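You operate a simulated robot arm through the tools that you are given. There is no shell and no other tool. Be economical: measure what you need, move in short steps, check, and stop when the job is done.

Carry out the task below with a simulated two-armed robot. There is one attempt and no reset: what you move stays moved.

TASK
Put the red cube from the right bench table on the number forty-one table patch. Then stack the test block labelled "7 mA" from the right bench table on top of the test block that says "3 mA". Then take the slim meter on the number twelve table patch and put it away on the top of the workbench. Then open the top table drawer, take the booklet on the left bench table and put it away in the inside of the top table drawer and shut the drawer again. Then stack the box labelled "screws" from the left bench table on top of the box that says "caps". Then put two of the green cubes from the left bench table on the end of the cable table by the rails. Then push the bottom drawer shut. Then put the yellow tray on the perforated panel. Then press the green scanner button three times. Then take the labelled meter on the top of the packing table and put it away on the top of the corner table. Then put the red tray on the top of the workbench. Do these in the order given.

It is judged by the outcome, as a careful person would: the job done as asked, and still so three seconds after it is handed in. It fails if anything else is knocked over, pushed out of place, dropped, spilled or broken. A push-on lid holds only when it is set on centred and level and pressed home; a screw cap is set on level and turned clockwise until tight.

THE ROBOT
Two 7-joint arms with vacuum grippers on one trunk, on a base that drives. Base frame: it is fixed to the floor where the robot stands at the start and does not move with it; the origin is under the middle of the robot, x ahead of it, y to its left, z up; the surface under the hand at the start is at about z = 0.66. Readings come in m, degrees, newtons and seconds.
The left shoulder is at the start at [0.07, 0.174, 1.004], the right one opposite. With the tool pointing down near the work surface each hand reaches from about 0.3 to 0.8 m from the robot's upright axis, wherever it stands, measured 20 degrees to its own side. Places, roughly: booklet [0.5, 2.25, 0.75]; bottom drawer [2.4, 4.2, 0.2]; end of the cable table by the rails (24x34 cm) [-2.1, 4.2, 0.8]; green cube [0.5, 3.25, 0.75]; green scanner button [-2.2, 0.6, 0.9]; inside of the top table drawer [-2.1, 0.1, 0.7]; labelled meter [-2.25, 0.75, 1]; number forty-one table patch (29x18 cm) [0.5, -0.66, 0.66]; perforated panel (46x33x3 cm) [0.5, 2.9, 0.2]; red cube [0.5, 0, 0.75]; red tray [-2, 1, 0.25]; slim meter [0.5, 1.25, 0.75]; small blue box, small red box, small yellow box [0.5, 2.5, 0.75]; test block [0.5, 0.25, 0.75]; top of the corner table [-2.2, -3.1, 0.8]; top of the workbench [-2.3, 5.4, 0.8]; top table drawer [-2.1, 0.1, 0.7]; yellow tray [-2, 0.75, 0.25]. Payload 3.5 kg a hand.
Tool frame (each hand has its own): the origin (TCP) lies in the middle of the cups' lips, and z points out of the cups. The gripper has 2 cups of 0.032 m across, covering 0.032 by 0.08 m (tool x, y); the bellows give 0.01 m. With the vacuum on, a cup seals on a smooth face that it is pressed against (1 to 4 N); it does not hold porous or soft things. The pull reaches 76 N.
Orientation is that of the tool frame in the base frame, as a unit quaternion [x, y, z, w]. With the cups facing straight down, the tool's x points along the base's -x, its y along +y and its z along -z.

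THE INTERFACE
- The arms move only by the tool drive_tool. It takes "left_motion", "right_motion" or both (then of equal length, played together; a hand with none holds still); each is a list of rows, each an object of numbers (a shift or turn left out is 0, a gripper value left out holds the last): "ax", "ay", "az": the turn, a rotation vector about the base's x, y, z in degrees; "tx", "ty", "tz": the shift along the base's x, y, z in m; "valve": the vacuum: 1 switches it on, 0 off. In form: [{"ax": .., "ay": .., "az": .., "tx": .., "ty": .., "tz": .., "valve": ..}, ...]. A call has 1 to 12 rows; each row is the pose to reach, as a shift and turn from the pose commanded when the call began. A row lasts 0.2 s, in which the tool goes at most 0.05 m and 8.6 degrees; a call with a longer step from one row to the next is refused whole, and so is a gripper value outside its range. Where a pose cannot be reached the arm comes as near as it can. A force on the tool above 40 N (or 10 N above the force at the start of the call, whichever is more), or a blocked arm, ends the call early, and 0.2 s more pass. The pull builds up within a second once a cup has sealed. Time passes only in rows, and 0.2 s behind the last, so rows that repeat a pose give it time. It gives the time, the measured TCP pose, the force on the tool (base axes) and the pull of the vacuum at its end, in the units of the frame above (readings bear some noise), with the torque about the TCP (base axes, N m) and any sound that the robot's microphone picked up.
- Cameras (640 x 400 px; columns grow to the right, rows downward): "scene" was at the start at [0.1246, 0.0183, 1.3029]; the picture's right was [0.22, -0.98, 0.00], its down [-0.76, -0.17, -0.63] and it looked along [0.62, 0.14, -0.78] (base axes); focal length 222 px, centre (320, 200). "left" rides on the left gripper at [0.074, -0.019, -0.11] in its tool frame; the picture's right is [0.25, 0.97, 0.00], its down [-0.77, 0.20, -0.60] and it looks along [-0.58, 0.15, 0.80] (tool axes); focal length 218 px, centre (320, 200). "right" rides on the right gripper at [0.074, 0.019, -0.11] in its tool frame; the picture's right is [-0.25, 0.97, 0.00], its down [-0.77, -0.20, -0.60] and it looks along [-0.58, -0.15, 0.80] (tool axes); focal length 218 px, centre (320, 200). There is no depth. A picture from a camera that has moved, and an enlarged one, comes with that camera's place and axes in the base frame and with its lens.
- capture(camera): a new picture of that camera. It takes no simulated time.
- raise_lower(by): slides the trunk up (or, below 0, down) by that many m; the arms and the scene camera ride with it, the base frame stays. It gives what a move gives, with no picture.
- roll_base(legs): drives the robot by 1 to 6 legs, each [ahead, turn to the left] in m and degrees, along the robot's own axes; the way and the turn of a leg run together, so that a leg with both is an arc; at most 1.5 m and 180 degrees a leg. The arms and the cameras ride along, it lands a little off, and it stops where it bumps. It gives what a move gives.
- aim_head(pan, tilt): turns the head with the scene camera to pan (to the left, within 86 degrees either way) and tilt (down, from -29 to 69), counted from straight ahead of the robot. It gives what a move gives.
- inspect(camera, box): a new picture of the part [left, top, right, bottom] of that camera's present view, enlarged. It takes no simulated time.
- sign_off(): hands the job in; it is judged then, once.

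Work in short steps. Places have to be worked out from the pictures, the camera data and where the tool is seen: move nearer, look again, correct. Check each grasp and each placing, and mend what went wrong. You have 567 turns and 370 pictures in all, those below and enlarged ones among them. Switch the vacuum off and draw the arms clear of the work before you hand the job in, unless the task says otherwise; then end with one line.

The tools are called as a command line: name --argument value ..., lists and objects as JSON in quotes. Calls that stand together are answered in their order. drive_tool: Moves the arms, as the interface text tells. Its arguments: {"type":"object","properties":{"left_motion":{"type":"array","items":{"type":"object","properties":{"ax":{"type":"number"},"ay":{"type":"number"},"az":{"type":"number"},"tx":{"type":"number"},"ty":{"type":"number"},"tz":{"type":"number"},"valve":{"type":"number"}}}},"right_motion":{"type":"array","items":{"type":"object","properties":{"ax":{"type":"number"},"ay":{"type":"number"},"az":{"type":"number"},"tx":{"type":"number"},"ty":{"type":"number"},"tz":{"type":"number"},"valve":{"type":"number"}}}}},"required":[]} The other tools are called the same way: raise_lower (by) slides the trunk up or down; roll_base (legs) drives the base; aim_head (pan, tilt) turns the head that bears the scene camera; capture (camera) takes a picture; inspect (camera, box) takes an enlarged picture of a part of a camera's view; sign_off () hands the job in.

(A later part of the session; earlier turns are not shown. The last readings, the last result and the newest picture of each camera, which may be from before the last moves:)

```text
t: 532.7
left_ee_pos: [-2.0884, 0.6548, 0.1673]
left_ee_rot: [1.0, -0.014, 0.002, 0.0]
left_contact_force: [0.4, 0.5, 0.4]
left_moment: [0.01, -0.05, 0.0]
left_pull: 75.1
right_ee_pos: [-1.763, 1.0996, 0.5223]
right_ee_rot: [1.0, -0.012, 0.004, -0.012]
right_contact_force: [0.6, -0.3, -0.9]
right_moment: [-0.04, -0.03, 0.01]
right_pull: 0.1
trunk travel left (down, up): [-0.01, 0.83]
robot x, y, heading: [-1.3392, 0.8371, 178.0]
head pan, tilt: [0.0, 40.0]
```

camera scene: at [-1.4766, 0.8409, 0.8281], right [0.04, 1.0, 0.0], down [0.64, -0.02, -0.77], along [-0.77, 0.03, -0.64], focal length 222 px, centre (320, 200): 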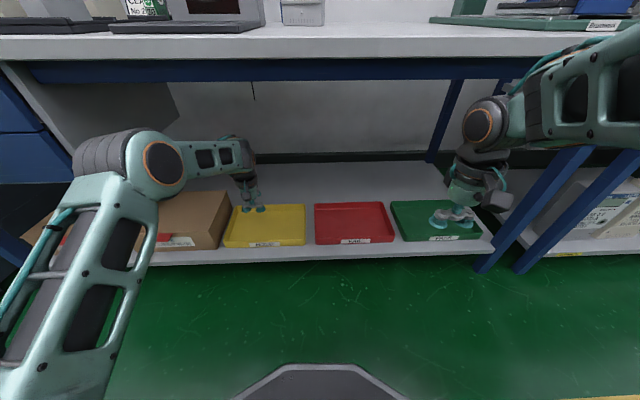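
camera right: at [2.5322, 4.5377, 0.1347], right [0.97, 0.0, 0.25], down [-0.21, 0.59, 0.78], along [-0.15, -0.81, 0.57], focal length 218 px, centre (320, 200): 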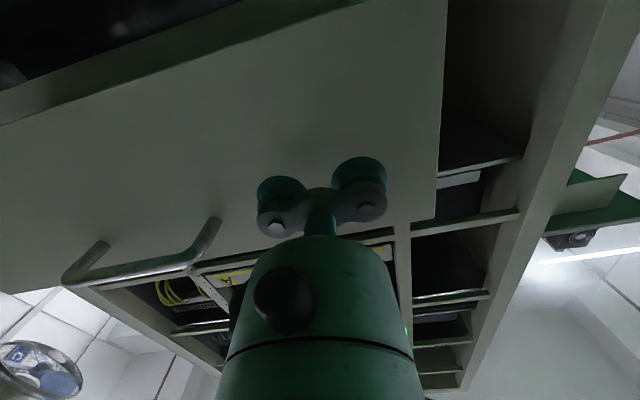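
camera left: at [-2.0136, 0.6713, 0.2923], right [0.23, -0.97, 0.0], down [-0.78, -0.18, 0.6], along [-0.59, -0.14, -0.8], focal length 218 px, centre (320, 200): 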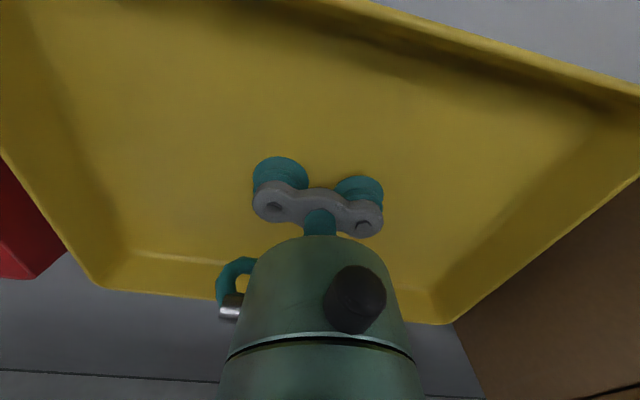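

Sealed. Lift 12 cm and back out.

drive_tool --left_motion '[{"tz": 0.03}, {"tz": 0.06}, {"tz": 0.09}, {"tz": 0.12}, {"tz": 0.14}, {"tz": 0.14}]'

capture --camera "scene"

```text
t: 534.1
left_ee_pos: [-2.0868, 0.6527, 0.3089]
left_ee_rot: [1.0, -0.014, 0.001, 0.0]
left_contact_force: [0.4, 0.2, -3.6]
left_moment: [0.04, -0.06, -0.01]
left_pull: 75.7
right_ee_pos: [-1.7628, 1.0992, 0.521]
right_ee_rot: [1.0, -0.012, 0.003, -0.013]
right_contact_force: [-0.2, -0.3, 0.3]
right_moment: [0.01, -0.04, 0.01]
right_pull: 0.0
trunk travel left (down, up): [-0.01, 0.83]
robot x, y, heading: [-1.3403, 0.834, 177.6]
head pan, tilt: [0.0, 40.0]
```

```text
210 pictures are left
camera scene: at [-1.4767, 0.841, 0.8281], right [0.04, 1.0, 0.0], down [0.64, -0.02, -0.77], along [-0.77, 0.03, -0.64], focal length 222 px, centre (320, 200)
```

scene: 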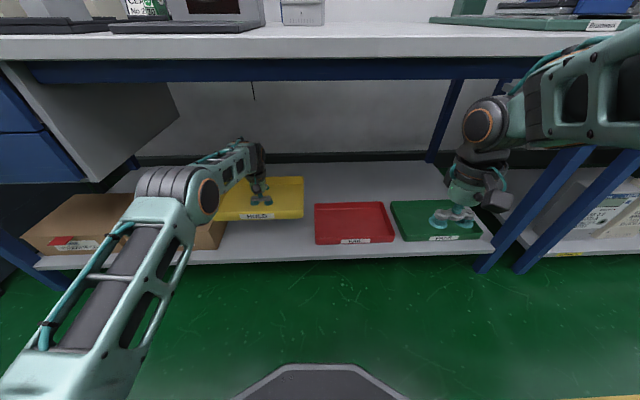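

roll_base --legs '[[-0.6, 0]]'

drive_tool --left_motion '[{"tx": 0.04}, {"tx": 0.08}, {"tx": 0.12}, {"tx": 0.16}, {"tx": 0.2}]'

roll_base --legs '[[0, -88], [0.95, 0], [0.95, 0], [0, -90]]'

capture --camera "scene"

```text
t: 537.4
left_ee_pos: [-1.4935, 0.6331, 0.308]
left_ee_rot: [1.0, -0.015, 0.001, 0.0]
left_contact_force: [0.0, -0.5, -3.4]
left_moment: [-0.03, -0.05, 0.01]
left_pull: 75.9
right_ee_pos: [-1.169, 1.0781, 0.5224]
right_ee_rot: [1.0, -0.014, 0.005, -0.012]
right_contact_force: [-0.3, -0.4, -0.2]
right_moment: [-0.03, 0.0, 0.02]
right_pull: 0.1
trunk travel left (down, up): [-0.01, 0.83]
robot x, y, heading: [-0.7478, 0.814, 177.7]
head pan, tilt: [0.0, 40.0]
```

```text
t: 538.6
left_ee_pos: [-1.2935, 0.6348, 0.3046]
left_ee_rot: [1.0, -0.014, 0.0, 0.001]
left_contact_force: [1.0, -0.9, -3.0]
left_moment: [0.03, -0.07, -0.02]
left_pull: 75.7
right_ee_pos: [-1.1698, 1.0777, 0.5235]
right_ee_rot: [1.0, -0.014, 0.003, -0.012]
right_contact_force: [0.3, -0.7, -0.1]
right_moment: [-0.03, 0.01, 0.0]
right_pull: 0.2
trunk travel left (down, up): [-0.01, 0.83]
robot x, y, heading: [-0.7521, 0.8124, 177.6]
head pan, tilt: [0.0, 40.0]
```

```text
t: 555.7
left_ee_pos: [-0.2193, 2.8885, 0.3045]
left_ee_rot: [0.004, 1.0, 0.0, -0.001]
left_contact_force: [0.9, -0.1, -2.6]
left_moment: [0.02, 0.05, 0.02]
left_pull: 75.0
right_ee_pos: [-0.3347, 2.4433, 0.5215]
right_ee_rot: [0.003, 1.0, -0.012, -0.003]
right_contact_force: [0.5, -0.6, 1.0]
right_moment: [-0.03, 0.0, -0.02]
right_pull: 0.0
trunk travel left (down, up): [-0.01, 0.83]
robot x, y, heading: [-0.7602, 2.7009, -0.7]
head pan, tilt: [0.0, 40.0]
```

```text
209 pictures are left
camera scene: at [-0.6253, 2.6981, 0.8281], right [-0.02, -1.0, 0.0], down [-0.64, 0.01, -0.77], along [0.77, -0.01, -0.64], focal length 222 px, centre (320, 200)
```

scene: 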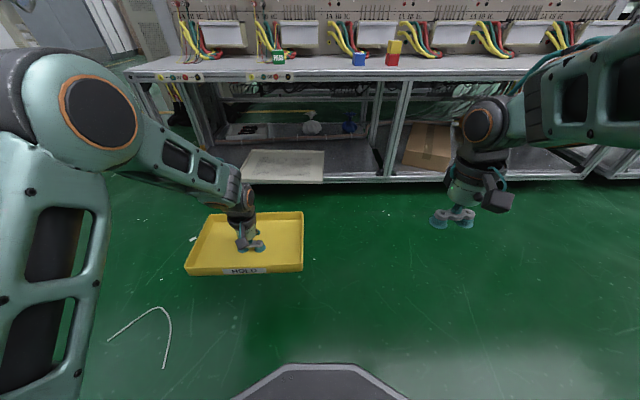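

inspect --camera "scene" --box '[200, 80, 400, 200]'

capture --camera "left"

```text
3.20 times, centred on (300, 140) of scene
camera zoom: at [-0.6253, 2.6981, 0.8281], right [-0.02, -1.0, 0.0], down [-0.64, 0.01, -0.77], along [0.77, -0.01, -0.64], focal length 709 px, centre (384, 392)
```

zoom: 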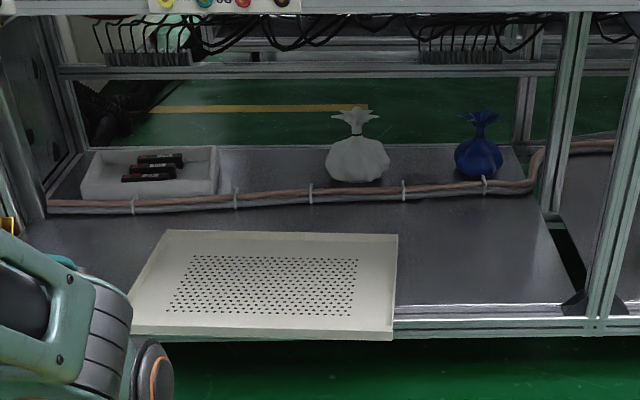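

```text
207 pictures are left
camera left: at [-0.2923, 2.8693, 0.4156], right [-0.24, 0.97, 0.0], down [0.77, 0.19, 0.6], along [0.58, 0.15, -0.8], focal length 218 px, centre (320, 200)
```

left: 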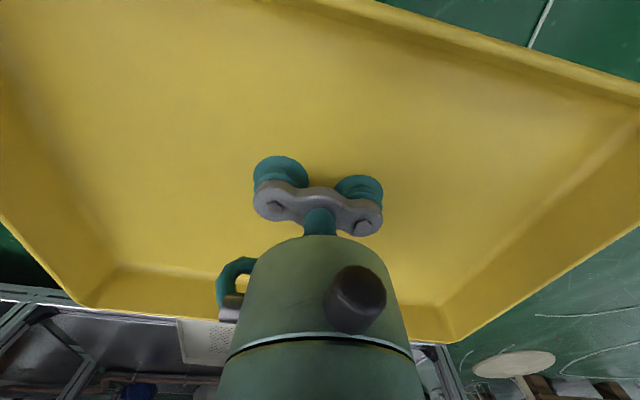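

Panel lies at x≈0.28–0.61, y≈2.66–3.09, top z≈0.17–0.2. Extend the arm, lower the tray to z≈0.25, then drive in.

drive_tool --left_motion '[{"tx": 0.04, "tz": -0.01}, {"tx": 0.08, "tz": -0.02}, {"tx": 0.12, "tz": -0.03}, {"tx": 0.16, "tz": -0.04}, {"tx": 0.2, "tz": -0.05}, {"tx": 0.22, "tz": -0.055}, {"tx": 0.22, "tz": -0.055}]'

roll_base --legs '[[0.2, 0.7]]'

capture --camera "scene"

```text
t: 557.3
left_ee_pos: [-0.0006, 2.8886, 0.2479]
left_ee_rot: [0.004, 1.0, -0.001, -0.002]
left_contact_force: [-0.3, 0.2, -2.8]
left_moment: [0.0, 0.05, -0.01]
left_pull: 75.1
right_ee_pos: [-0.3343, 2.444, 0.5231]
right_ee_rot: [0.003, 1.0, -0.012, -0.004]
right_contact_force: [0.4, 0.1, 0.5]
right_moment: [0.01, 0.0, -0.05]
right_pull: 0.2
trunk travel left (down, up): [-0.01, 0.83]
robot x, y, heading: [-0.7588, 2.701, -0.7]
head pan, tilt: [0.0, 40.0]
```

```text
t: 558.9
left_ee_pos: [0.1995, 2.8885, 0.2492]
left_ee_rot: [0.002, 1.0, 0.0, -0.001]
left_contact_force: [-0.1, -0.1, -4.0]
left_moment: [0.03, 0.05, 0.01]
left_pull: 75.7
right_ee_pos: [-0.1334, 2.4433, 0.5233]
right_ee_rot: [-0.001, 1.0, -0.012, -0.004]
right_contact_force: [-0.2, 0.3, -0.7]
right_moment: [0.02, -0.01, 0.0]
right_pull: 0.1
trunk travel left (down, up): [-0.01, 0.83]
robot x, y, heading: [-0.5591, 2.6948, -0.7]
head pan, tilt: [0.0, 40.0]
```

```text
206 pictures are left
camera scene: at [-0.4255, 2.6962, 0.8281], right [-0.01, -1.0, 0.0], down [-0.64, 0.01, -0.77], along [0.77, -0.01, -0.64], focal length 222 px, centre (320, 200)
```

scene: 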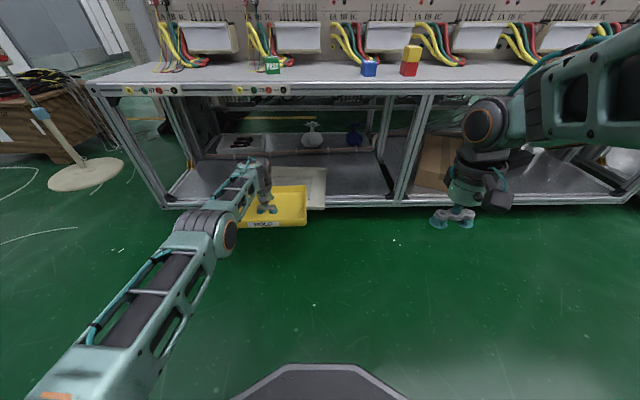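

inspect --camera "scene" --box '[200, 130, 360, 240]'

capture --camera "left"

```text
3.64 times, centred on (280, 185) of scene
camera zoom: at [-0.4255, 2.6962, 0.8281], right [-0.01, -1.0, 0.0], down [-0.64, 0.01, -0.77], along [0.77, -0.01, -0.64], focal length 806 px, centre (466, 254)
```

zoom: 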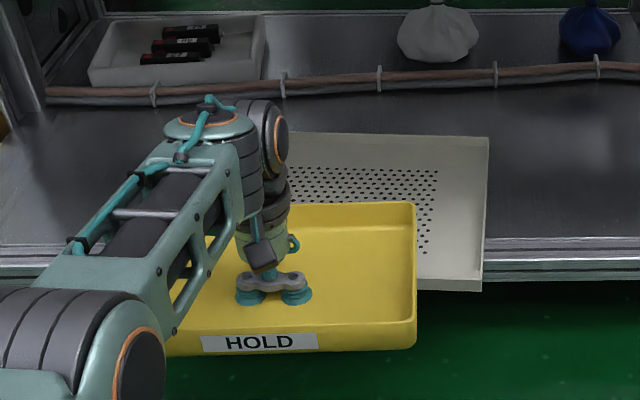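

```text
204 pictures are left
camera left: at [0.1245, 2.8701, 0.3598], right [-0.25, 0.97, 0.0], down [0.77, 0.2, 0.6], along [0.58, 0.15, -0.8], focal length 218 px, centre (320, 200)
```

left: 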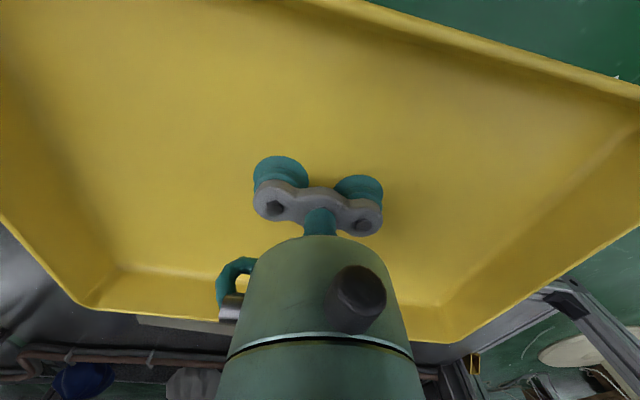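

Panel centre computed ≈(0.48, 2.885), top z≈0.17. Drive in 0.28 m.

roll_base --legs '[[0.15, 0.5]]'

capture --camera "scene"

```text
t: 560.2
left_ee_pos: [0.3446, 2.8909, 0.2487]
left_ee_rot: [-0.001, 1.0, -0.001, 0.0]
left_contact_force: [-0.5, 0.4, -2.9]
left_moment: [0.01, 0.06, -0.03]
left_pull: 75.5
right_ee_pos: [0.0141, 2.4433, 0.5227]
right_ee_rot: [-0.001, 1.0, -0.012, -0.004]
right_contact_force: [0.1, -0.4, -0.8]
right_moment: [0.01, -0.02, 0.0]
right_pull: 0.1
trunk travel left (down, up): [-0.01, 0.83]
robot x, y, heading: [-0.4143, 2.6934, -0.2]
head pan, tilt: [0.0, 40.0]
```

```text
203 pictures are left
camera scene: at [-0.2792, 2.6954, 0.8281], right [-0.01, -1.0, 0.0], down [-0.64, 0.0, -0.77], along [0.77, -0.01, -0.64], focal length 222 px, centre (320, 200)
```

scene: 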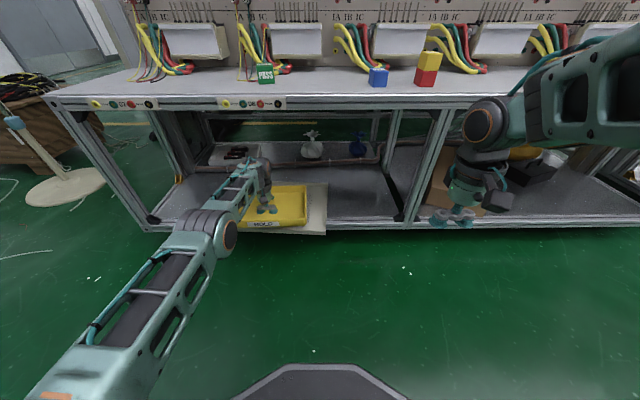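

roll_base --legs '[[0.132, 0]]'

inspect --camera "scene" --box '[180, 80, 380, 260]'

capture --camera "left"

```text
t: 561.6
left_ee_pos: [0.4798, 2.89, 0.2491]
left_ee_rot: [-0.001, 1.0, 0.0, -0.002]
left_contact_force: [0.0, -0.6, -2.9]
left_moment: [0.0, 0.07, 0.01]
left_pull: 75.6
right_ee_pos: [0.1499, 2.4449, 0.5225]
right_ee_rot: [-0.003, 1.0, -0.013, -0.004]
right_contact_force: [0.7, -0.7, -0.4]
right_moment: [-0.01, 0.0, 0.0]
right_pull: 0.2
trunk travel left (down, up): [-0.01, 0.83]
robot x, y, heading: [-0.2822, 2.6945, -0.5]
head pan, tilt: [0.0, 40.0]
```

```text
2.22 times, centred on (280, 170) of scene
camera zoom: at [-0.1438, 2.6946, 0.8281], right [-0.01, -1.0, 0.0], down [-0.64, 0.0, -0.77], along [0.77, 0.0, -0.64], focal length 492 px, centre (409, 267)
```

zoom: 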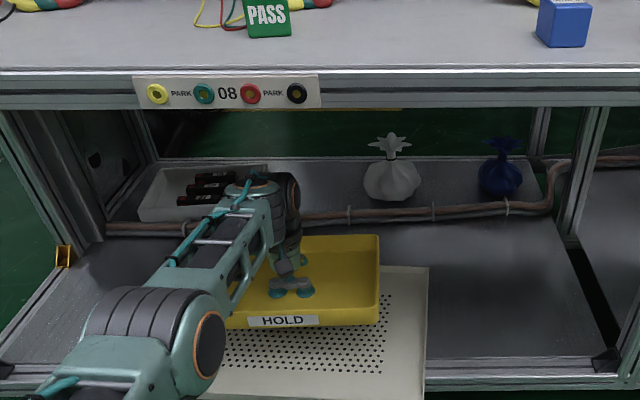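

```text
201 pictures are left
camera left: at [0.4052, 2.8711, 0.3596], right [-0.25, 0.97, 0.0], down [0.77, 0.2, 0.6], along [0.58, 0.15, -0.8], focal length 218 px, centre (320, 200)
```

left: 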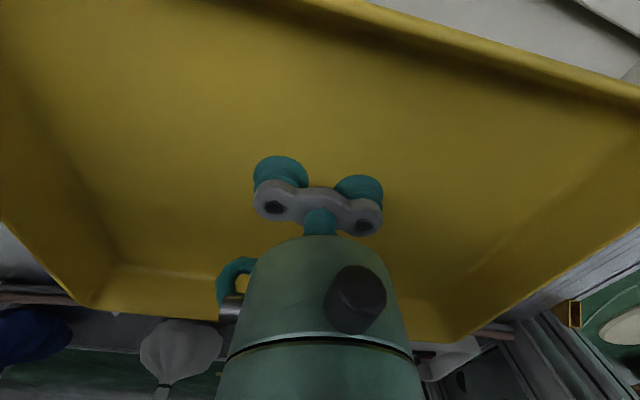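

Over the panel. Lower slowly until contact.

drive_tool --left_motion '[{"tz": -0.03}, {"tz": -0.05}, {"tz": -0.06}, {"tz": -0.066}, {"tz": -0.072}, {"tz": -0.078}, {"tz": -0.078}]'

```text
t: 563.2
left_ee_pos: [0.4673, 2.8927, 0.1724]
left_ee_rot: [-0.001, 1.0, -0.001, -0.002]
left_contact_force: [-0.8, 0.6, -2.3]
left_moment: [-0.02, 0.05, -0.01]
left_pull: 75.8
left hand out of reach, approached as far as the arm can: row 2, 3, 4, 5, 6, 7
right_ee_pos: [0.1497, 2.443, 0.5228]
right_ee_rot: [-0.003, 1.0, -0.012, -0.005]
right_contact_force: [1.1, 1.0, -0.6]
right_moment: [-0.03, 0.0, 0.0]
right_pull: 0.0
trunk travel left (down, up): [-0.01, 0.83]
robot x, y, heading: [-0.2783, 2.6968, -0.5]
head pan, tilt: [0.0, 40.0]
```

drive_tool --left_motion '[{"tx": -0.018}, {"tx": -0.02, "tz": -0.005}, {"tx": -0.02, "tz": -0.01}, {"tx": -0.02, "tz": -0.015}, {"tx": -0.02, "tz": -0.015}]'

inspect --camera "scene" --box '[180, 130, 380, 260]'

```text
t: 564.4
left_ee_pos: [0.4471, 2.893, 0.1601]
left_ee_rot: [-0.001, 1.0, 0.001, 0.0]
left_contact_force: [0.6, 1.0, -0.7]
left_moment: [-0.04, -0.2, -0.02]
left_pull: 75.7
right_ee_pos: [0.1494, 2.4423, 0.5232]
right_ee_rot: [-0.002, 1.0, -0.013, -0.003]
right_contact_force: [0.3, 0.5, 0.5]
right_moment: [-0.01, -0.03, 0.06]
right_pull: 0.1
trunk travel left (down, up): [-0.01, 0.83]
robot x, y, heading: [-0.2794, 2.6944, -0.4]
head pan, tilt: [0.0, 40.0]
```

```text
3.08 times, centred on (280, 195) of scene
camera zoom: at [-0.1441, 2.6945, 0.8282], right [-0.01, -1.0, 0.0], down [-0.64, 0.0, -0.77], along [0.77, 0.0, -0.64], focal length 682 px, centre (443, 215)
```

zoom: 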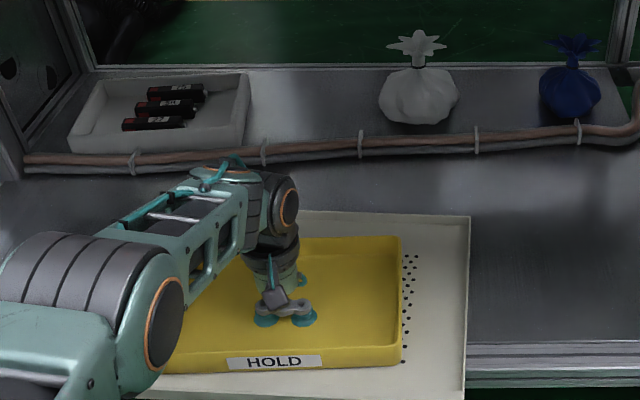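

drive_tool --left_motion '[{"tz": -0.002}, {"tz": -0.004}, {"tz": -0.004}]'

```text
t: 565.2
left_ee_pos: [0.4475, 2.8931, 0.1581]
left_ee_rot: [-0.002, 1.0, 0.0, 0.002]
left_contact_force: [-3.4, -2.7, 16.4]
left_moment: [-0.04, -0.29, -0.16]
left_pull: 75.4
right_ee_pos: [0.1482, 2.4417, 0.5241]
right_ee_rot: [-0.002, 1.0, -0.012, -0.002]
right_contact_force: [0.2, -0.2, -0.2]
right_moment: [-0.01, -0.01, 0.02]
right_pull: 0.0
trunk travel left (down, up): [-0.01, 0.83]
robot x, y, heading: [-0.2817, 2.6965, -0.6]
head pan, tilt: [0.0, 40.0]
```

Firm contact. Ease, release, lift a bit, and back out.

drive_tool --left_motion '[{"tz": 0.002}, {"tz": 0.002, "valve": 0}, {"tz": 0.002}, {"tz": 0.002}, {"tz": 0.006}, {"tz": 0.03}, {"tz": 0.07}, {"tz": 0.1}, {"tz": 0.1}]'

roll_base --legs '[[-0.5, 0]]'

capture --camera "scene"

```text
t: 567.2
left_ee_pos: [0.4472, 2.8958, 0.2562]
left_ee_rot: [-0.001, 1.0, 0.0, -0.001]
left_contact_force: [-0.1, 0.2, -0.3]
left_moment: [0.01, -0.01, -0.02]
left_pull: 0.2
right_ee_pos: [0.1497, 2.4429, 0.5225]
right_ee_rot: [-0.004, 1.0, -0.012, -0.004]
right_contact_force: [0.1, 0.3, -0.3]
right_moment: [0.01, -0.03, 0.01]
right_pull: 0.1
trunk travel left (down, up): [-0.01, 0.83]
robot x, y, heading: [-0.2794, 2.6934, -0.4]
head pan, tilt: [0.0, 40.0]
```

```text
t: 570.0
left_ee_pos: [-0.0365, 2.8948, 0.2553]
left_ee_rot: [0.001, 1.0, 0.001, -0.002]
left_contact_force: [0.4, -0.3, -0.4]
left_moment: [0.02, 0.01, 0.03]
left_pull: 0.1
right_ee_pos: [-0.3374, 2.4439, 0.5225]
right_ee_rot: [0.0, 1.0, -0.013, -0.005]
right_contact_force: [0.2, -0.4, -0.5]
right_moment: [0.0, 0.0, 0.02]
right_pull: 0.0
trunk travel left (down, up): [-0.01, 0.83]
robot x, y, heading: [-0.7626, 2.6961, -0.9]
head pan, tilt: [0.0, 40.0]
```

```text
199 pictures are left
camera scene: at [-0.6291, 2.6984, 0.8281], right [-0.01, -1.0, 0.0], down [-0.64, 0.01, -0.77], along [0.77, -0.01, -0.64], focal length 222 px, centre (320, 200)
```

scene: 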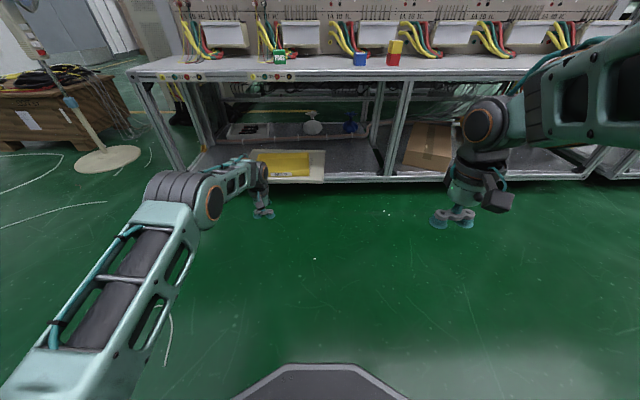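

Tray is on the perforated panel. Retract the left hand, raise the trunk, and drive to the packing table.

drive_tool --left_motion '[{"tx": -0.03, "tz": 0.03}, {"tx": -0.06, "tz": 0.06}, {"tx": -0.09, "tz": 0.09}, {"tx": -0.12, "tz": 0.12}, {"tx": -0.15, "tz": 0.15}, {"tx": -0.18, "tz": 0.18}, {"tx": -0.21, "tz": 0.21}, {"tx": -0.24, "tz": 0.24}, {"tx": -0.27, "tz": 0.27}]' --right_motion '[{"ay": -0.5}, {"ay": -0.5}, {"ay": -0.5}, {"ay": -0.5}, {"ay": -0.5}, {"ax": 1.5, "ay": -0.5}, {"ax": 1.5, "ay": -0.5}, {"ax": 1.5, "ay": -0.5}, {"ax": 1.5, "ay": -0.5}]'

raise_lower --by 0.4

raise_lower --by 0.09

roll_base --legs '[[0, -89], [1.1, 0], [1.05, 0], [0, -90]]'

aim_head --pan 0 --tilt 30

capture --camera "scene"

```text
t: 572.0
left_ee_pos: [-0.3053, 2.898, 0.5168]
left_ee_rot: [0.002, 1.0, -0.001, -0.002]
left_contact_force: [0.6, 1.4, -1.0]
left_moment: [-0.03, 0.0, -0.02]
left_pull: 0.0
left hand out of reach, approached as far as the arm can: row 9
right_ee_pos: [-0.3363, 2.4458, 0.5232]
right_ee_rot: [0.001, 1.0, 0.0, 0.0]
right_contact_force: [-0.2, 0.5, -0.2]
right_moment: [0.02, 0.05, -0.02]
right_pull: 0.1
trunk travel left (down, up): [-0.01, 0.83]
robot x, y, heading: [-0.7636, 2.7004, -0.7]
head pan, tilt: [0.0, 40.0]
```

```text
t: 575.9
left_ee_pos: [-0.307, 2.897, 0.9176]
left_ee_rot: [0.004, 1.0, -0.001, -0.002]
left_contact_force: [-0.1, -0.4, -0.2]
left_moment: [-0.01, 0.0, 0.01]
left_pull: 0.0
right_ee_pos: [-0.3372, 2.445, 0.9228]
right_ee_rot: [0.001, 1.0, 0.001, 0.0]
right_contact_force: [0.5, 0.2, -0.8]
right_moment: [0.0, -0.01, 0.04]
right_pull: 0.1
trunk travel left (down, up): [-0.41, 0.43]
robot x, y, heading: [-0.7618, 2.6962, -0.7]
head pan, tilt: [0.0, 40.0]
```

```text
t: 577.1
left_ee_pos: [-0.3054, 2.897, 1.0064]
left_ee_rot: [0.004, 1.0, 0.0, -0.002]
left_contact_force: [0.1, -0.5, -0.8]
left_moment: [0.02, 0.02, 0.0]
left_pull: 0.1
right_ee_pos: [-0.3378, 2.4436, 1.0117]
right_ee_rot: [0.001, 1.0, 0.001, 0.0]
right_contact_force: [0.2, 0.3, 0.1]
right_moment: [-0.03, 0.0, 0.01]
right_pull: 0.0
trunk travel left (down, up): [-0.5, 0.34]
robot x, y, heading: [-0.7637, 2.698, -1.0]
head pan, tilt: [0.0, 40.0]
```

```text
t: 595.5
left_ee_pos: [-1.3345, 0.4028, 1.0065]
left_ee_rot: [0.999, -0.049, 0.002, 0.0]
left_contact_force: [-0.7, -0.3, 0.8]
left_moment: [-0.01, 0.0, -0.01]
left_pull: 0.0
right_ee_pos: [-1.261, 0.85, 1.0135]
right_ee_rot: [0.999, -0.048, -0.001, 0.001]
right_contact_force: [0.3, -0.6, -0.7]
right_moment: [0.0, -0.04, 0.03]
right_pull: 0.1
trunk travel left (down, up): [-0.5, 0.34]
robot x, y, heading: [-0.8597, 0.5591, 173.9]
head pan, tilt: [0.0, 40.0]
```

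```text
t: 596.2
left_ee_pos: [-1.3343, 0.4024, 1.0061]
left_ee_rot: [0.999, -0.05, 0.002, 0.001]
left_contact_force: [0.4, -0.2, -0.9]
left_moment: [-0.04, -0.01, 0.05]
left_pull: 0.0
right_ee_pos: [-1.2614, 0.8511, 1.0136]
right_ee_rot: [0.999, -0.048, -0.001, 0.0]
right_contact_force: [0.8, -0.1, 0.5]
right_moment: [0.02, -0.03, 0.0]
right_pull: 0.1
trunk travel left (down, up): [-0.5, 0.34]
robot x, y, heading: [-0.8621, 0.5579, 174.0]
head pan, tilt: [0.0, 30.0]
```

```text
198 pictures are left
camera scene: at [-0.9995, 0.5737, 1.3334], right [0.11, 0.99, 0.0], down [0.5, -0.05, -0.87], along [-0.86, 0.09, -0.5], focal length 222 px, centre (320, 200)
```

scene: 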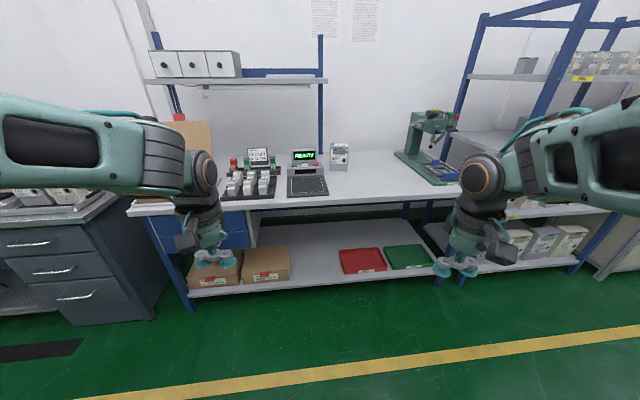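

roll_base --legs '[[0, 6], [0.38, 0]]'

aim_head --pan 0 --tilt 38

capture --camera "scene"

inspect --camera "scene" --box '[240, 90, 420, 210]'

```text
t: 599.2
left_ee_pos: [-1.7014, 0.3556, 1.0073]
left_ee_rot: [1.0, 0.002, 0.001, 0.0]
left_contact_force: [-0.1, -0.2, 0.4]
left_moment: [0.03, -0.02, -0.01]
left_pull: 0.1
right_ee_pos: [-1.6756, 0.8082, 1.0126]
right_ee_rot: [1.0, 0.006, 0.0, 0.001]
right_contact_force: [0.3, 0.5, 0.1]
right_moment: [0.0, -0.02, 0.0]
right_pull: 0.1
trunk travel left (down, up): [-0.5, 0.34]
robot x, y, heading: [-1.2464, 0.5598, 180.0]
head pan, tilt: [0.0, 30.0]
```

```text
t: 599.9
left_ee_pos: [-1.7017, 0.3549, 1.0059]
left_ee_rot: [1.0, 0.003, 0.002, 0.0]
left_contact_force: [0.6, -0.7, 0.1]
left_moment: [0.01, 0.02, 0.02]
left_pull: 0.0
right_ee_pos: [-1.6753, 0.8084, 1.0133]
right_ee_rot: [1.0, 0.006, 0.0, 0.001]
right_contact_force: [1.1, 0.1, -0.5]
right_moment: [0.04, -0.01, 0.0]
right_pull: 0.0
trunk travel left (down, up): [-0.5, 0.34]
robot x, y, heading: [-1.2448, 0.5606, 179.9]
head pan, tilt: [0.0, 38.0]
```

```text
197 pictures are left
camera scene: at [-1.3811, 0.5599, 1.3212], right [0.0, 1.0, 0.0], down [0.62, 0.0, -0.79], along [-0.79, 0.0, -0.62], focal length 222 px, centre (320, 200)
```

scene: 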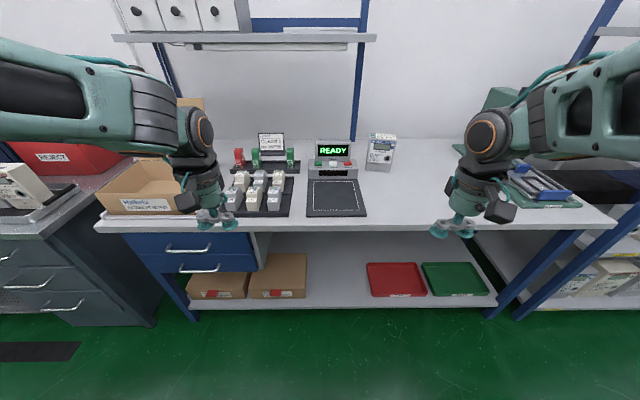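

```text
3.33 times, centred on (330, 150) of scene
camera zoom: at [-1.3811, 0.5599, 1.3212], right [0.0, 1.0, 0.0], down [0.62, 0.0, -0.79], along [-0.79, 0.0, -0.62], focal length 738 px, centre (287, 367)
```

zoom: 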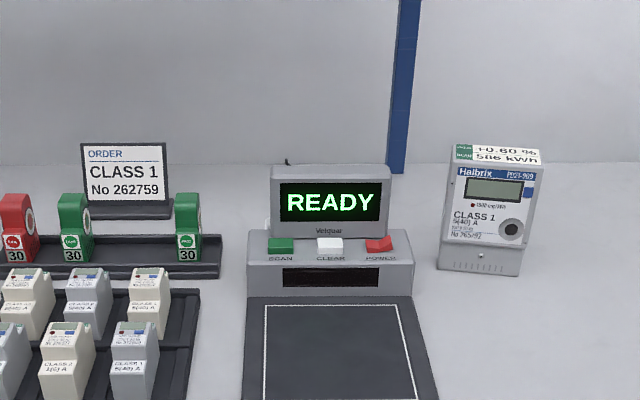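

The green SCAN button is at about (-2.22, 0.552, 0.86) on the sloped console. I raise the hands and drive 0.22 m closer for a better measurement.

drive_tool --left_motion '[{"tz": 0.04}, {"tz": 0.08}]' --right_motion '[{"tz": 0.04, "ty": 0.03}, {"tz": 0.08, "ty": 0.06}]'

roll_base --legs '[[0.22, 0]]'

inspect --camera "scene" --box '[280, 120, 380, 240]'

capture --camera "scene"

```text
t: 600.5
left_ee_pos: [-1.7011, 0.3551, 1.087]
left_ee_rot: [1.0, 0.003, 0.002, 0.001]
left_contact_force: [-0.3, 0.5, 0.5]
left_moment: [-0.02, -0.03, 0.03]
left_pull: 0.0
right_ee_pos: [-1.6722, 0.8707, 1.0933]
right_ee_rot: [1.0, 0.005, 0.0, 0.001]
right_contact_force: [-0.3, 1.2, -0.2]
right_moment: [0.02, 0.0, 0.0]
right_pull: 0.0
trunk travel left (down, up): [-0.5, 0.34]
robot x, y, heading: [-1.2431, 0.5604, 179.8]
head pan, tilt: [0.0, 38.0]
```

```text
t: 602.2
left_ee_pos: [-1.9268, 0.3525, 1.0855]
left_ee_rot: [1.0, 0.005, 0.002, 0.0]
left_contact_force: [0.3, 0.0, 0.4]
left_moment: [0.02, -0.01, 0.0]
left_pull: 0.0
right_ee_pos: [-1.8983, 0.8663, 1.0925]
right_ee_rot: [1.0, 0.006, 0.0, 0.001]
right_contact_force: [0.7, -0.1, 0.0]
right_moment: [0.03, -0.04, 0.0]
right_pull: 0.1
trunk travel left (down, up): [-0.5, 0.34]
robot x, y, heading: [-1.4706, 0.5596, -180.0]
head pan, tilt: [0.0, 38.0]
```

```text
3.33 times, centred on (330, 180) of scene
camera zoom: at [-1.6065, 0.5595, 1.3211], right [0.0, 1.0, 0.0], down [0.62, 0.0, -0.79], along [-0.79, 0.0, -0.62], focal length 738 px, centre (287, 267)
```

zoom: 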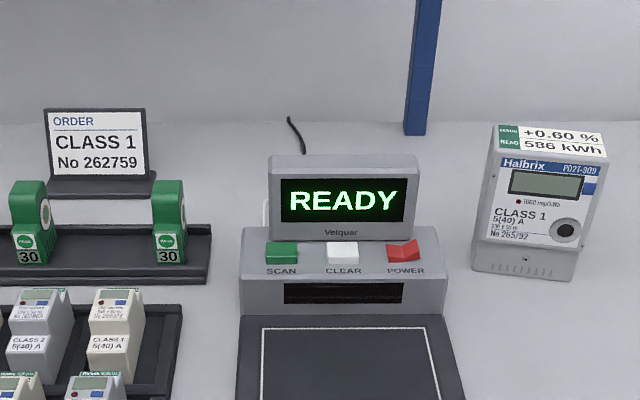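

```text
194 pictures are left
camera scene: at [-1.6065, 0.5595, 1.3211], right [0.0, 1.0, 0.0], down [0.62, 0.0, -0.79], along [-0.79, 0.0, -0.62], focal length 222 px, centre (320, 200)
```

scene: 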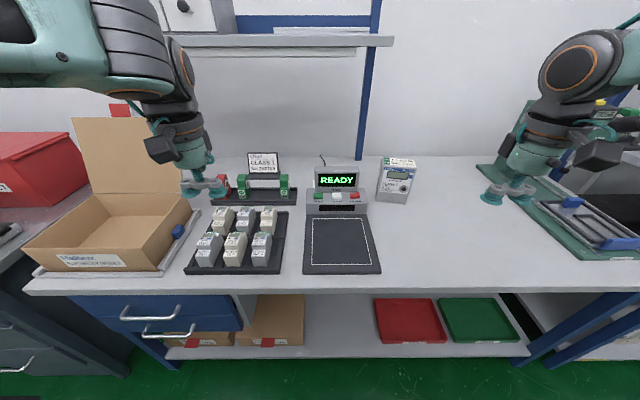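

Button triangulates to (-2.238, 0.553, 0.85); display face at x≈-2.255. I tilt the left tool 15° and bring its +y-side cup above the button.

drive_tool --left_motion '[{"ty": 0.045, "ay": 5}, {"ty": 0.09, "ay": 10}, {"ty": 0.13, "ay": 15}, {"ty": 0.17, "ay": 15}, {"ty": 0.1705, "tx": -0.045, "ay": 15}, {"ty": 0.1705, "tx": -0.09, "ay": 15}, {"ty": 0.1705, "tx": -0.135, "ay": 15}, {"ty": 0.1705, "tx": -0.18, "ay": 15}, {"ty": 0.1705, "tx": -0.225, "ay": 15}, {"ty": 0.1705, "tx": -0.27, "ay": 15}, {"ty": 0.1705, "tx": -0.29, "ay": 15}, {"ty": 0.1705, "tx": -0.29, "ay": 15}]'

inspect --camera "scene" --box '[240, 90, 420, 240]'

capture --camera "left"

```text
t: 604.8
left_ee_pos: [-2.1964, 0.5217, 1.0818]
left_ee_rot: [0.992, 0.005, -0.127, 0.0]
left_contact_force: [-0.4, 0.0, -0.1]
left_moment: [0.02, -0.02, 0.01]
left_pull: 0.2
left hand out of reach, approached as far as the arm can: row 10, 11, 12
right_ee_pos: [-1.8994, 0.8675, 1.0926]
right_ee_rot: [1.0, 0.006, 0.0, 0.001]
right_contact_force: [0.6, -0.3, -0.7]
right_moment: [0.01, 0.0, 0.05]
right_pull: 0.0
trunk travel left (down, up): [-0.5, 0.34]
robot x, y, heading: [-1.4711, 0.5592, -179.8]
head pan, tilt: [0.0, 38.0]
```

```text
2.67 times, centred on (330, 165) of scene
camera zoom: at [-1.6069, 0.5598, 1.321], right [0.0, 1.0, 0.0], down [0.62, 0.0, -0.79], along [-0.79, 0.0, -0.62], focal length 591 px, centre (293, 293)
```

zoom: 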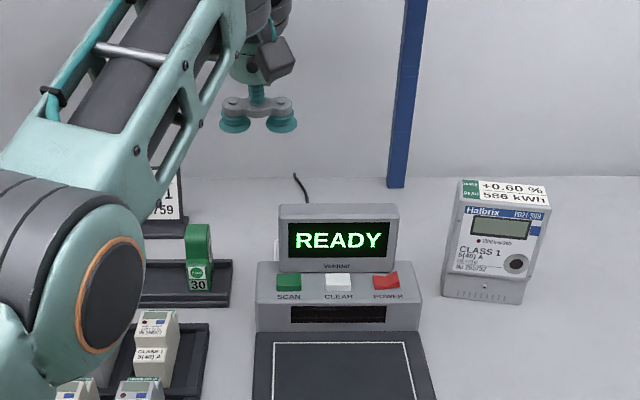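

```text
192 pictures are left
camera left: at [-2.0972, 0.541, 1.1691], right [0.25, -0.97, -0.07], down [-0.59, -0.21, 0.78], along [-0.77, -0.16, -0.62], focal length 218 px, centre (320, 200)
```

left: 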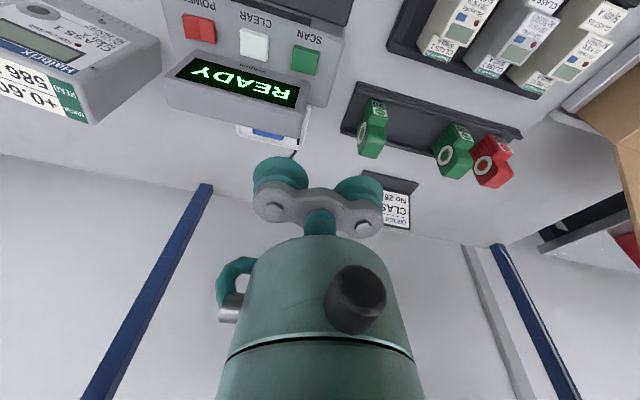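

Combining views, the button is at ≈(-2.206, 0.552, 0.87). Lower to z≈0.92 over it and check.

drive_tool --left_motion '[{"tx": 0.02, "tz": -0.04}, {"tx": 0.02, "tz": -0.08}, {"tx": 0.02, "tz": -0.12}, {"tx": 0.015, "tz": -0.16}, {"tx": 0.015, "tz": -0.16}]'

inspect --camera "scene" --box '[280, 130, 380, 220]'

inspect --camera "left" --box '[160, 0, 440, 230]'

```text
t: 606.0
left_ee_pos: [-2.1765, 0.5222, 0.9217]
left_ee_rot: [0.992, 0.004, -0.129, 0.0]
left_contact_force: [0.7, -0.2, -0.5]
left_moment: [-0.03, 0.02, 0.02]
left_pull: 0.0
right_ee_pos: [-1.898, 0.867, 1.0931]
right_ee_rot: [1.0, 0.007, -0.001, 0.001]
right_contact_force: [-0.3, 0.1, 0.3]
right_moment: [0.01, 0.01, -0.01]
right_pull: 0.1
trunk travel left (down, up): [-0.5, 0.34]
robot x, y, heading: [-1.4734, 0.5569, -180.0]
head pan, tilt: [0.0, 38.0]
```

```text
4.44 times, centred on (330, 175) of scene
camera zoom: at [-1.6055, 0.5599, 1.3212], right [0.0, 1.0, 0.0], down [0.62, 0.0, -0.79], along [-0.79, 0.0, -0.62], focal length 985 px, centre (276, 311)
```

zoom: 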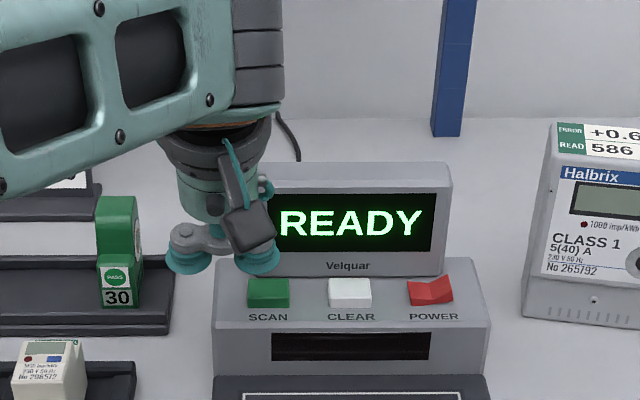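

```text
1.74 times, centred on (300, 115) of left
camera zoom: at [-2.0773, 0.54, 1.0104], right [0.25, -0.97, -0.07], down [-0.59, -0.21, 0.78], along [-0.77, -0.16, -0.62], focal length 380 px, centre (355, 348)
```

zoom: 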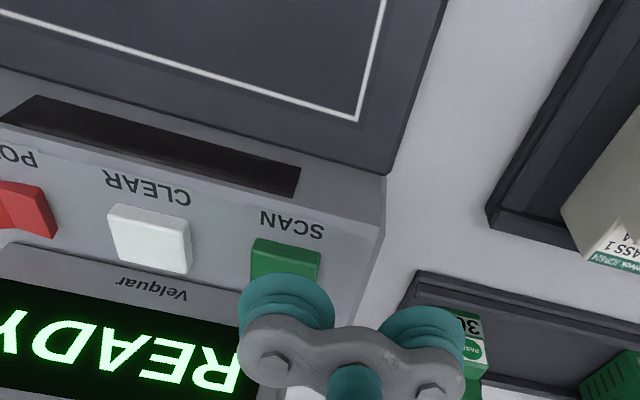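

Shift 2.7 cm back and 5 mm right, then press down gently.

drive_tool --left_motion '[{"tx": -0.02, "ty": 0.005}, {"tx": -0.027, "ty": 0.005, "tz": -0.015}, {"tx": -0.027, "ty": 0.005, "tz": -0.03}, {"tx": -0.027, "ty": 0.005, "tz": -0.03}]'

inspect --camera "scene" --box '[280, 130, 380, 220]'

inspect --camera "left" --box '[160, 0, 440, 230]'

```text
t: 607.0
left_ee_pos: [-2.203, 0.5285, 0.893]
left_ee_rot: [0.992, 0.004, -0.129, 0.0]
left_contact_force: [-0.7, 0.6, -0.9]
left_moment: [-0.02, 0.01, -0.01]
left_pull: 0.1
right_ee_pos: [-1.8978, 0.8658, 1.0921]
right_ee_rot: [1.0, 0.006, 0.0, 0.001]
right_contact_force: [-0.6, 1.4, 0.2]
right_moment: [0.02, -0.01, -0.05]
right_pull: 0.1
trunk travel left (down, up): [-0.5, 0.34]
robot x, y, heading: [-1.4682, 0.5571, -180.0]
head pan, tilt: [0.0, 38.0]
```

```text
4.44 times, centred on (330, 175) of scene
camera zoom: at [-1.6059, 0.5597, 1.3211], right [0.0, 1.0, 0.0], down [0.62, 0.0, -0.79], along [-0.79, 0.0, -0.62], focal length 985 px, centre (276, 311)
```

zoom: 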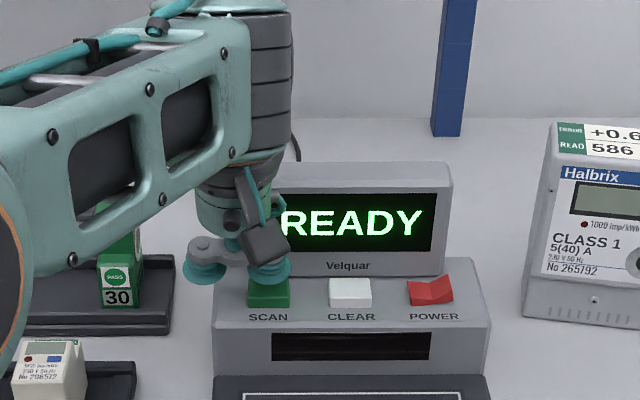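

```text
1.74 times, centred on (300, 115) of left
camera zoom: at [-2.105, 0.5481, 0.981], right [0.25, -0.97, -0.07], down [-0.59, -0.21, 0.78], along [-0.77, -0.16, -0.62], focal length 380 px, centre (355, 348)
```

zoom: 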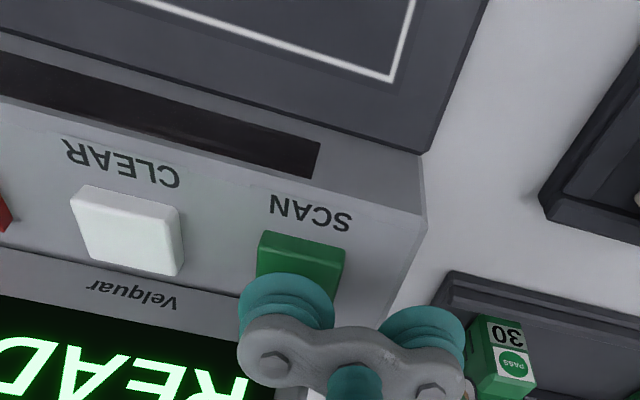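

Cup centred above the button. Press: lower in 3 mm rows.

drive_tool --left_motion '[{"tz": -0.01}, {"tz": -0.016}, {"tz": -0.02}, {"tz": -0.024}, {"tz": -0.024}]'

inspect --camera "scene" --box '[280, 130, 380, 220]'

```text
t: 608.0
left_ee_pos: [-2.2049, 0.5276, 0.8792]
left_ee_rot: [0.99, 0.005, -0.138, -0.003]
left_contact_force: [9.0, 1.1, 12.0]
left_moment: [0.12, 0.85, -0.14]
left_pull: 0.0
right_ee_pos: [-1.8961, 0.8674, 1.0935]
right_ee_rot: [1.0, 0.007, -0.002, 0.001]
right_contact_force: [-0.4, 0.2, -0.3]
right_moment: [-0.01, -0.05, 0.01]
right_pull: 0.0
trunk travel left (down, up): [-0.5, 0.34]
robot x, y, heading: [-1.4722, 0.5593, -179.8]
head pan, tilt: [0.0, 38.0]
stopped in row 4 (left hand): the force on the tool passed its limit at 43 N (the readings are from after the stop); the commanded pose is now the measured one
```

```text
4.44 times, centred on (330, 175) of scene
camera zoom: at [-1.6026, 0.5596, 1.3213], right [0.0, 1.0, 0.0], down [0.61, 0.0, -0.79], along [-0.79, 0.0, -0.61], focal length 985 px, centre (276, 311)
```

zoom: 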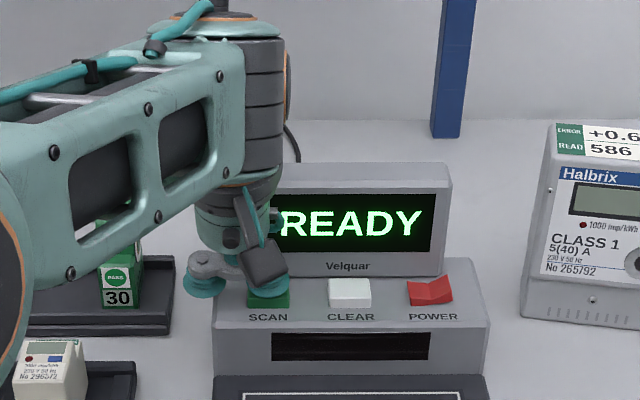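

The gripper body seems to touch the display top before the button moves. Back off and tilt the tool to 35°.

drive_tool --left_motion '[{"tz": 0.01, "tx": 0.02}, {"tz": 0.03, "tx": 0.04}, {"tz": 0.03, "tx": 0.04, "ay": 8}, {"tz": 0.03, "tx": 0.04, "ay": 16}, {"tz": 0.03, "tx": 0.04, "ay": 20}, {"tz": 0.03, "tx": 0.02, "ay": 20}, {"tz": 0.025, "tx": 0.002, "ay": 20}, {"tz": 0.025, "tx": 0.002, "ay": 20}]'

inspect --camera "scene" --box '[280, 130, 380, 220]'

inspect --camera "left" --box '[160, 0, 440, 230]'

```text
t: 609.8
left_ee_pos: [-2.205, 0.5252, 0.9007]
left_ee_rot: [0.952, 0.004, -0.305, -0.003]
left_contact_force: [-0.6, 0.1, -1.2]
left_moment: [0.02, 0.0, 0.03]
left_pull: 0.1
right_ee_pos: [-1.8974, 0.8672, 1.0926]
right_ee_rot: [1.0, 0.006, -0.001, 0.001]
right_contact_force: [-0.5, 0.7, -0.1]
right_moment: [0.01, 0.0, -0.03]
right_pull: 0.1
trunk travel left (down, up): [-0.5, 0.34]
robot x, y, heading: [-1.4675, 0.5587, -179.9]
head pan, tilt: [0.0, 38.0]
```

```text
4.44 times, centred on (330, 175) of scene
camera zoom: at [-1.6058, 0.5597, 1.3212], right [0.0, 1.0, 0.0], down [0.62, 0.0, -0.79], along [-0.79, 0.0, -0.62], focal length 985 px, centre (276, 311)
```

zoom: 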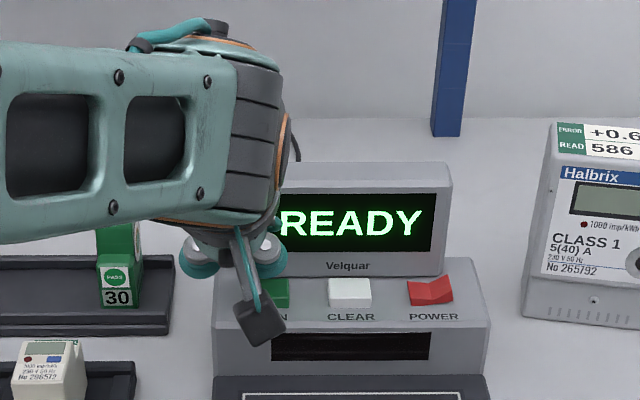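

```text
1.74 times, centred on (300, 115) of left
camera zoom: at [-2.0818, 0.5457, 0.9484], right [0.21, -0.96, -0.15], down [-0.27, -0.21, 0.94], along [-0.94, -0.16, -0.31], focal length 380 px, centre (355, 348)
```

zoom: 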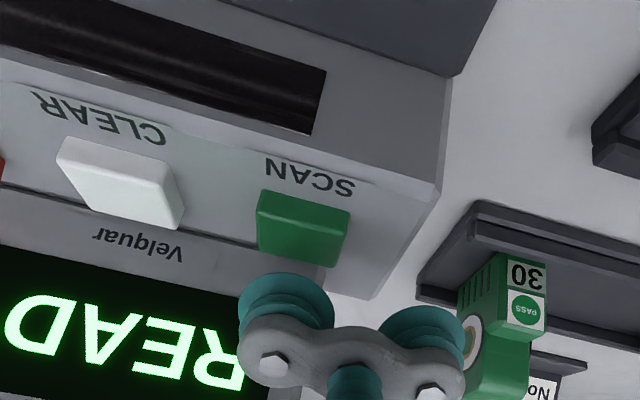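

Now press straight down.

drive_tool --left_motion '[{"tz": -0.01}, {"tz": -0.018}, {"tz": -0.023}, {"tz": -0.028}, {"tz": -0.028}]'

inspect --camera "left" --box '[160, 0, 440, 230]'

```text
t: 611.0
left_ee_pos: [-2.2045, 0.5272, 0.8739]
left_ee_rot: [0.952, 0.005, -0.306, -0.003]
left_contact_force: [0.1, -1.2, 0.6]
left_moment: [0.03, 0.0, -0.03]
left_pull: 0.1
right_ee_pos: [-1.8986, 0.8664, 1.0927]
right_ee_rot: [1.0, 0.006, -0.001, 0.001]
right_contact_force: [0.0, -0.1, 0.2]
right_moment: [-0.02, -0.02, -0.05]
right_pull: 0.0
trunk travel left (down, up): [-0.5, 0.34]
robot x, y, heading: [-1.4719, 0.5583, -180.2]
head pan, tilt: [0.0, 38.0]
```

```text
1.74 times, centred on (300, 115) of left
camera zoom: at [-2.0813, 0.546, 0.9214], right [0.21, -0.96, -0.15], down [-0.27, -0.21, 0.94], along [-0.94, -0.16, -0.31], focal length 380 px, centre (355, 348)
```

zoom: 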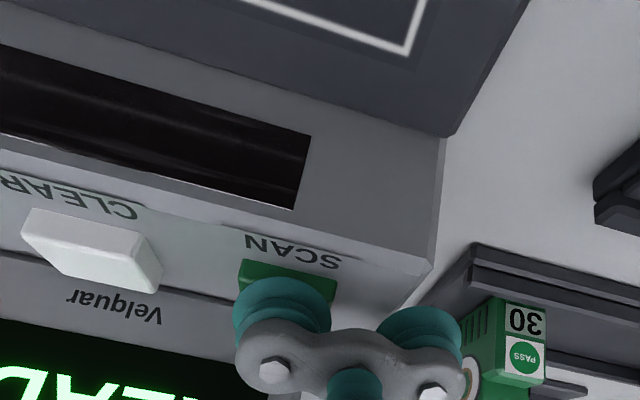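

No contact yet; continue down in 3 mm rows.

drive_tool --left_motion '[{"tz": -0.003}, {"tz": -0.006}, {"tz": -0.009}, {"tz": -0.012}, {"tz": -0.012}]'

inspect --camera "scene" --box '[280, 130, 380, 220]'

```text
t: 612.1
left_ee_pos: [-2.2061, 0.5284, 0.8618]
left_ee_rot: [0.952, 0.006, -0.305, -0.002]
left_contact_force: [0.2, 1.2, 6.5]
left_moment: [0.03, -0.07, -0.01]
left_pull: 0.0
right_ee_pos: [-1.8978, 0.866, 1.0925]
right_ee_rot: [1.0, 0.007, -0.002, 0.001]
right_contact_force: [0.3, 0.1, -0.3]
right_moment: [0.04, -0.01, -0.01]
right_pull: 0.0
trunk travel left (down, up): [-0.5, 0.34]
robot x, y, heading: [-1.4674, 0.5616, -179.6]
head pan, tilt: [0.0, 38.0]
heard: click
```

```text
4.44 times, centred on (330, 175) of scene
camera zoom: at [-1.6051, 0.5599, 1.3213], right [0.0, 1.0, 0.0], down [0.61, 0.0, -0.79], along [-0.79, 0.0, -0.61], focal length 985 px, centre (276, 311)
```

zoom: 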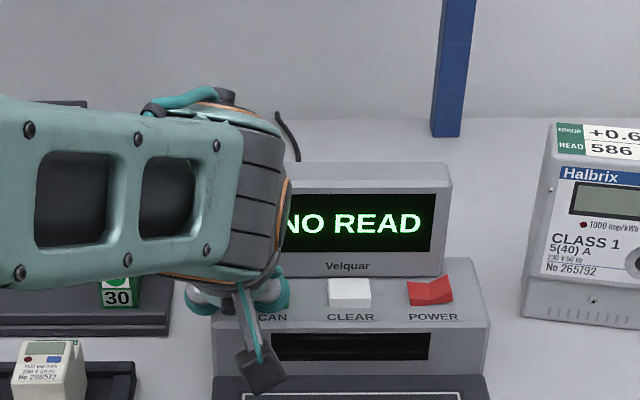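

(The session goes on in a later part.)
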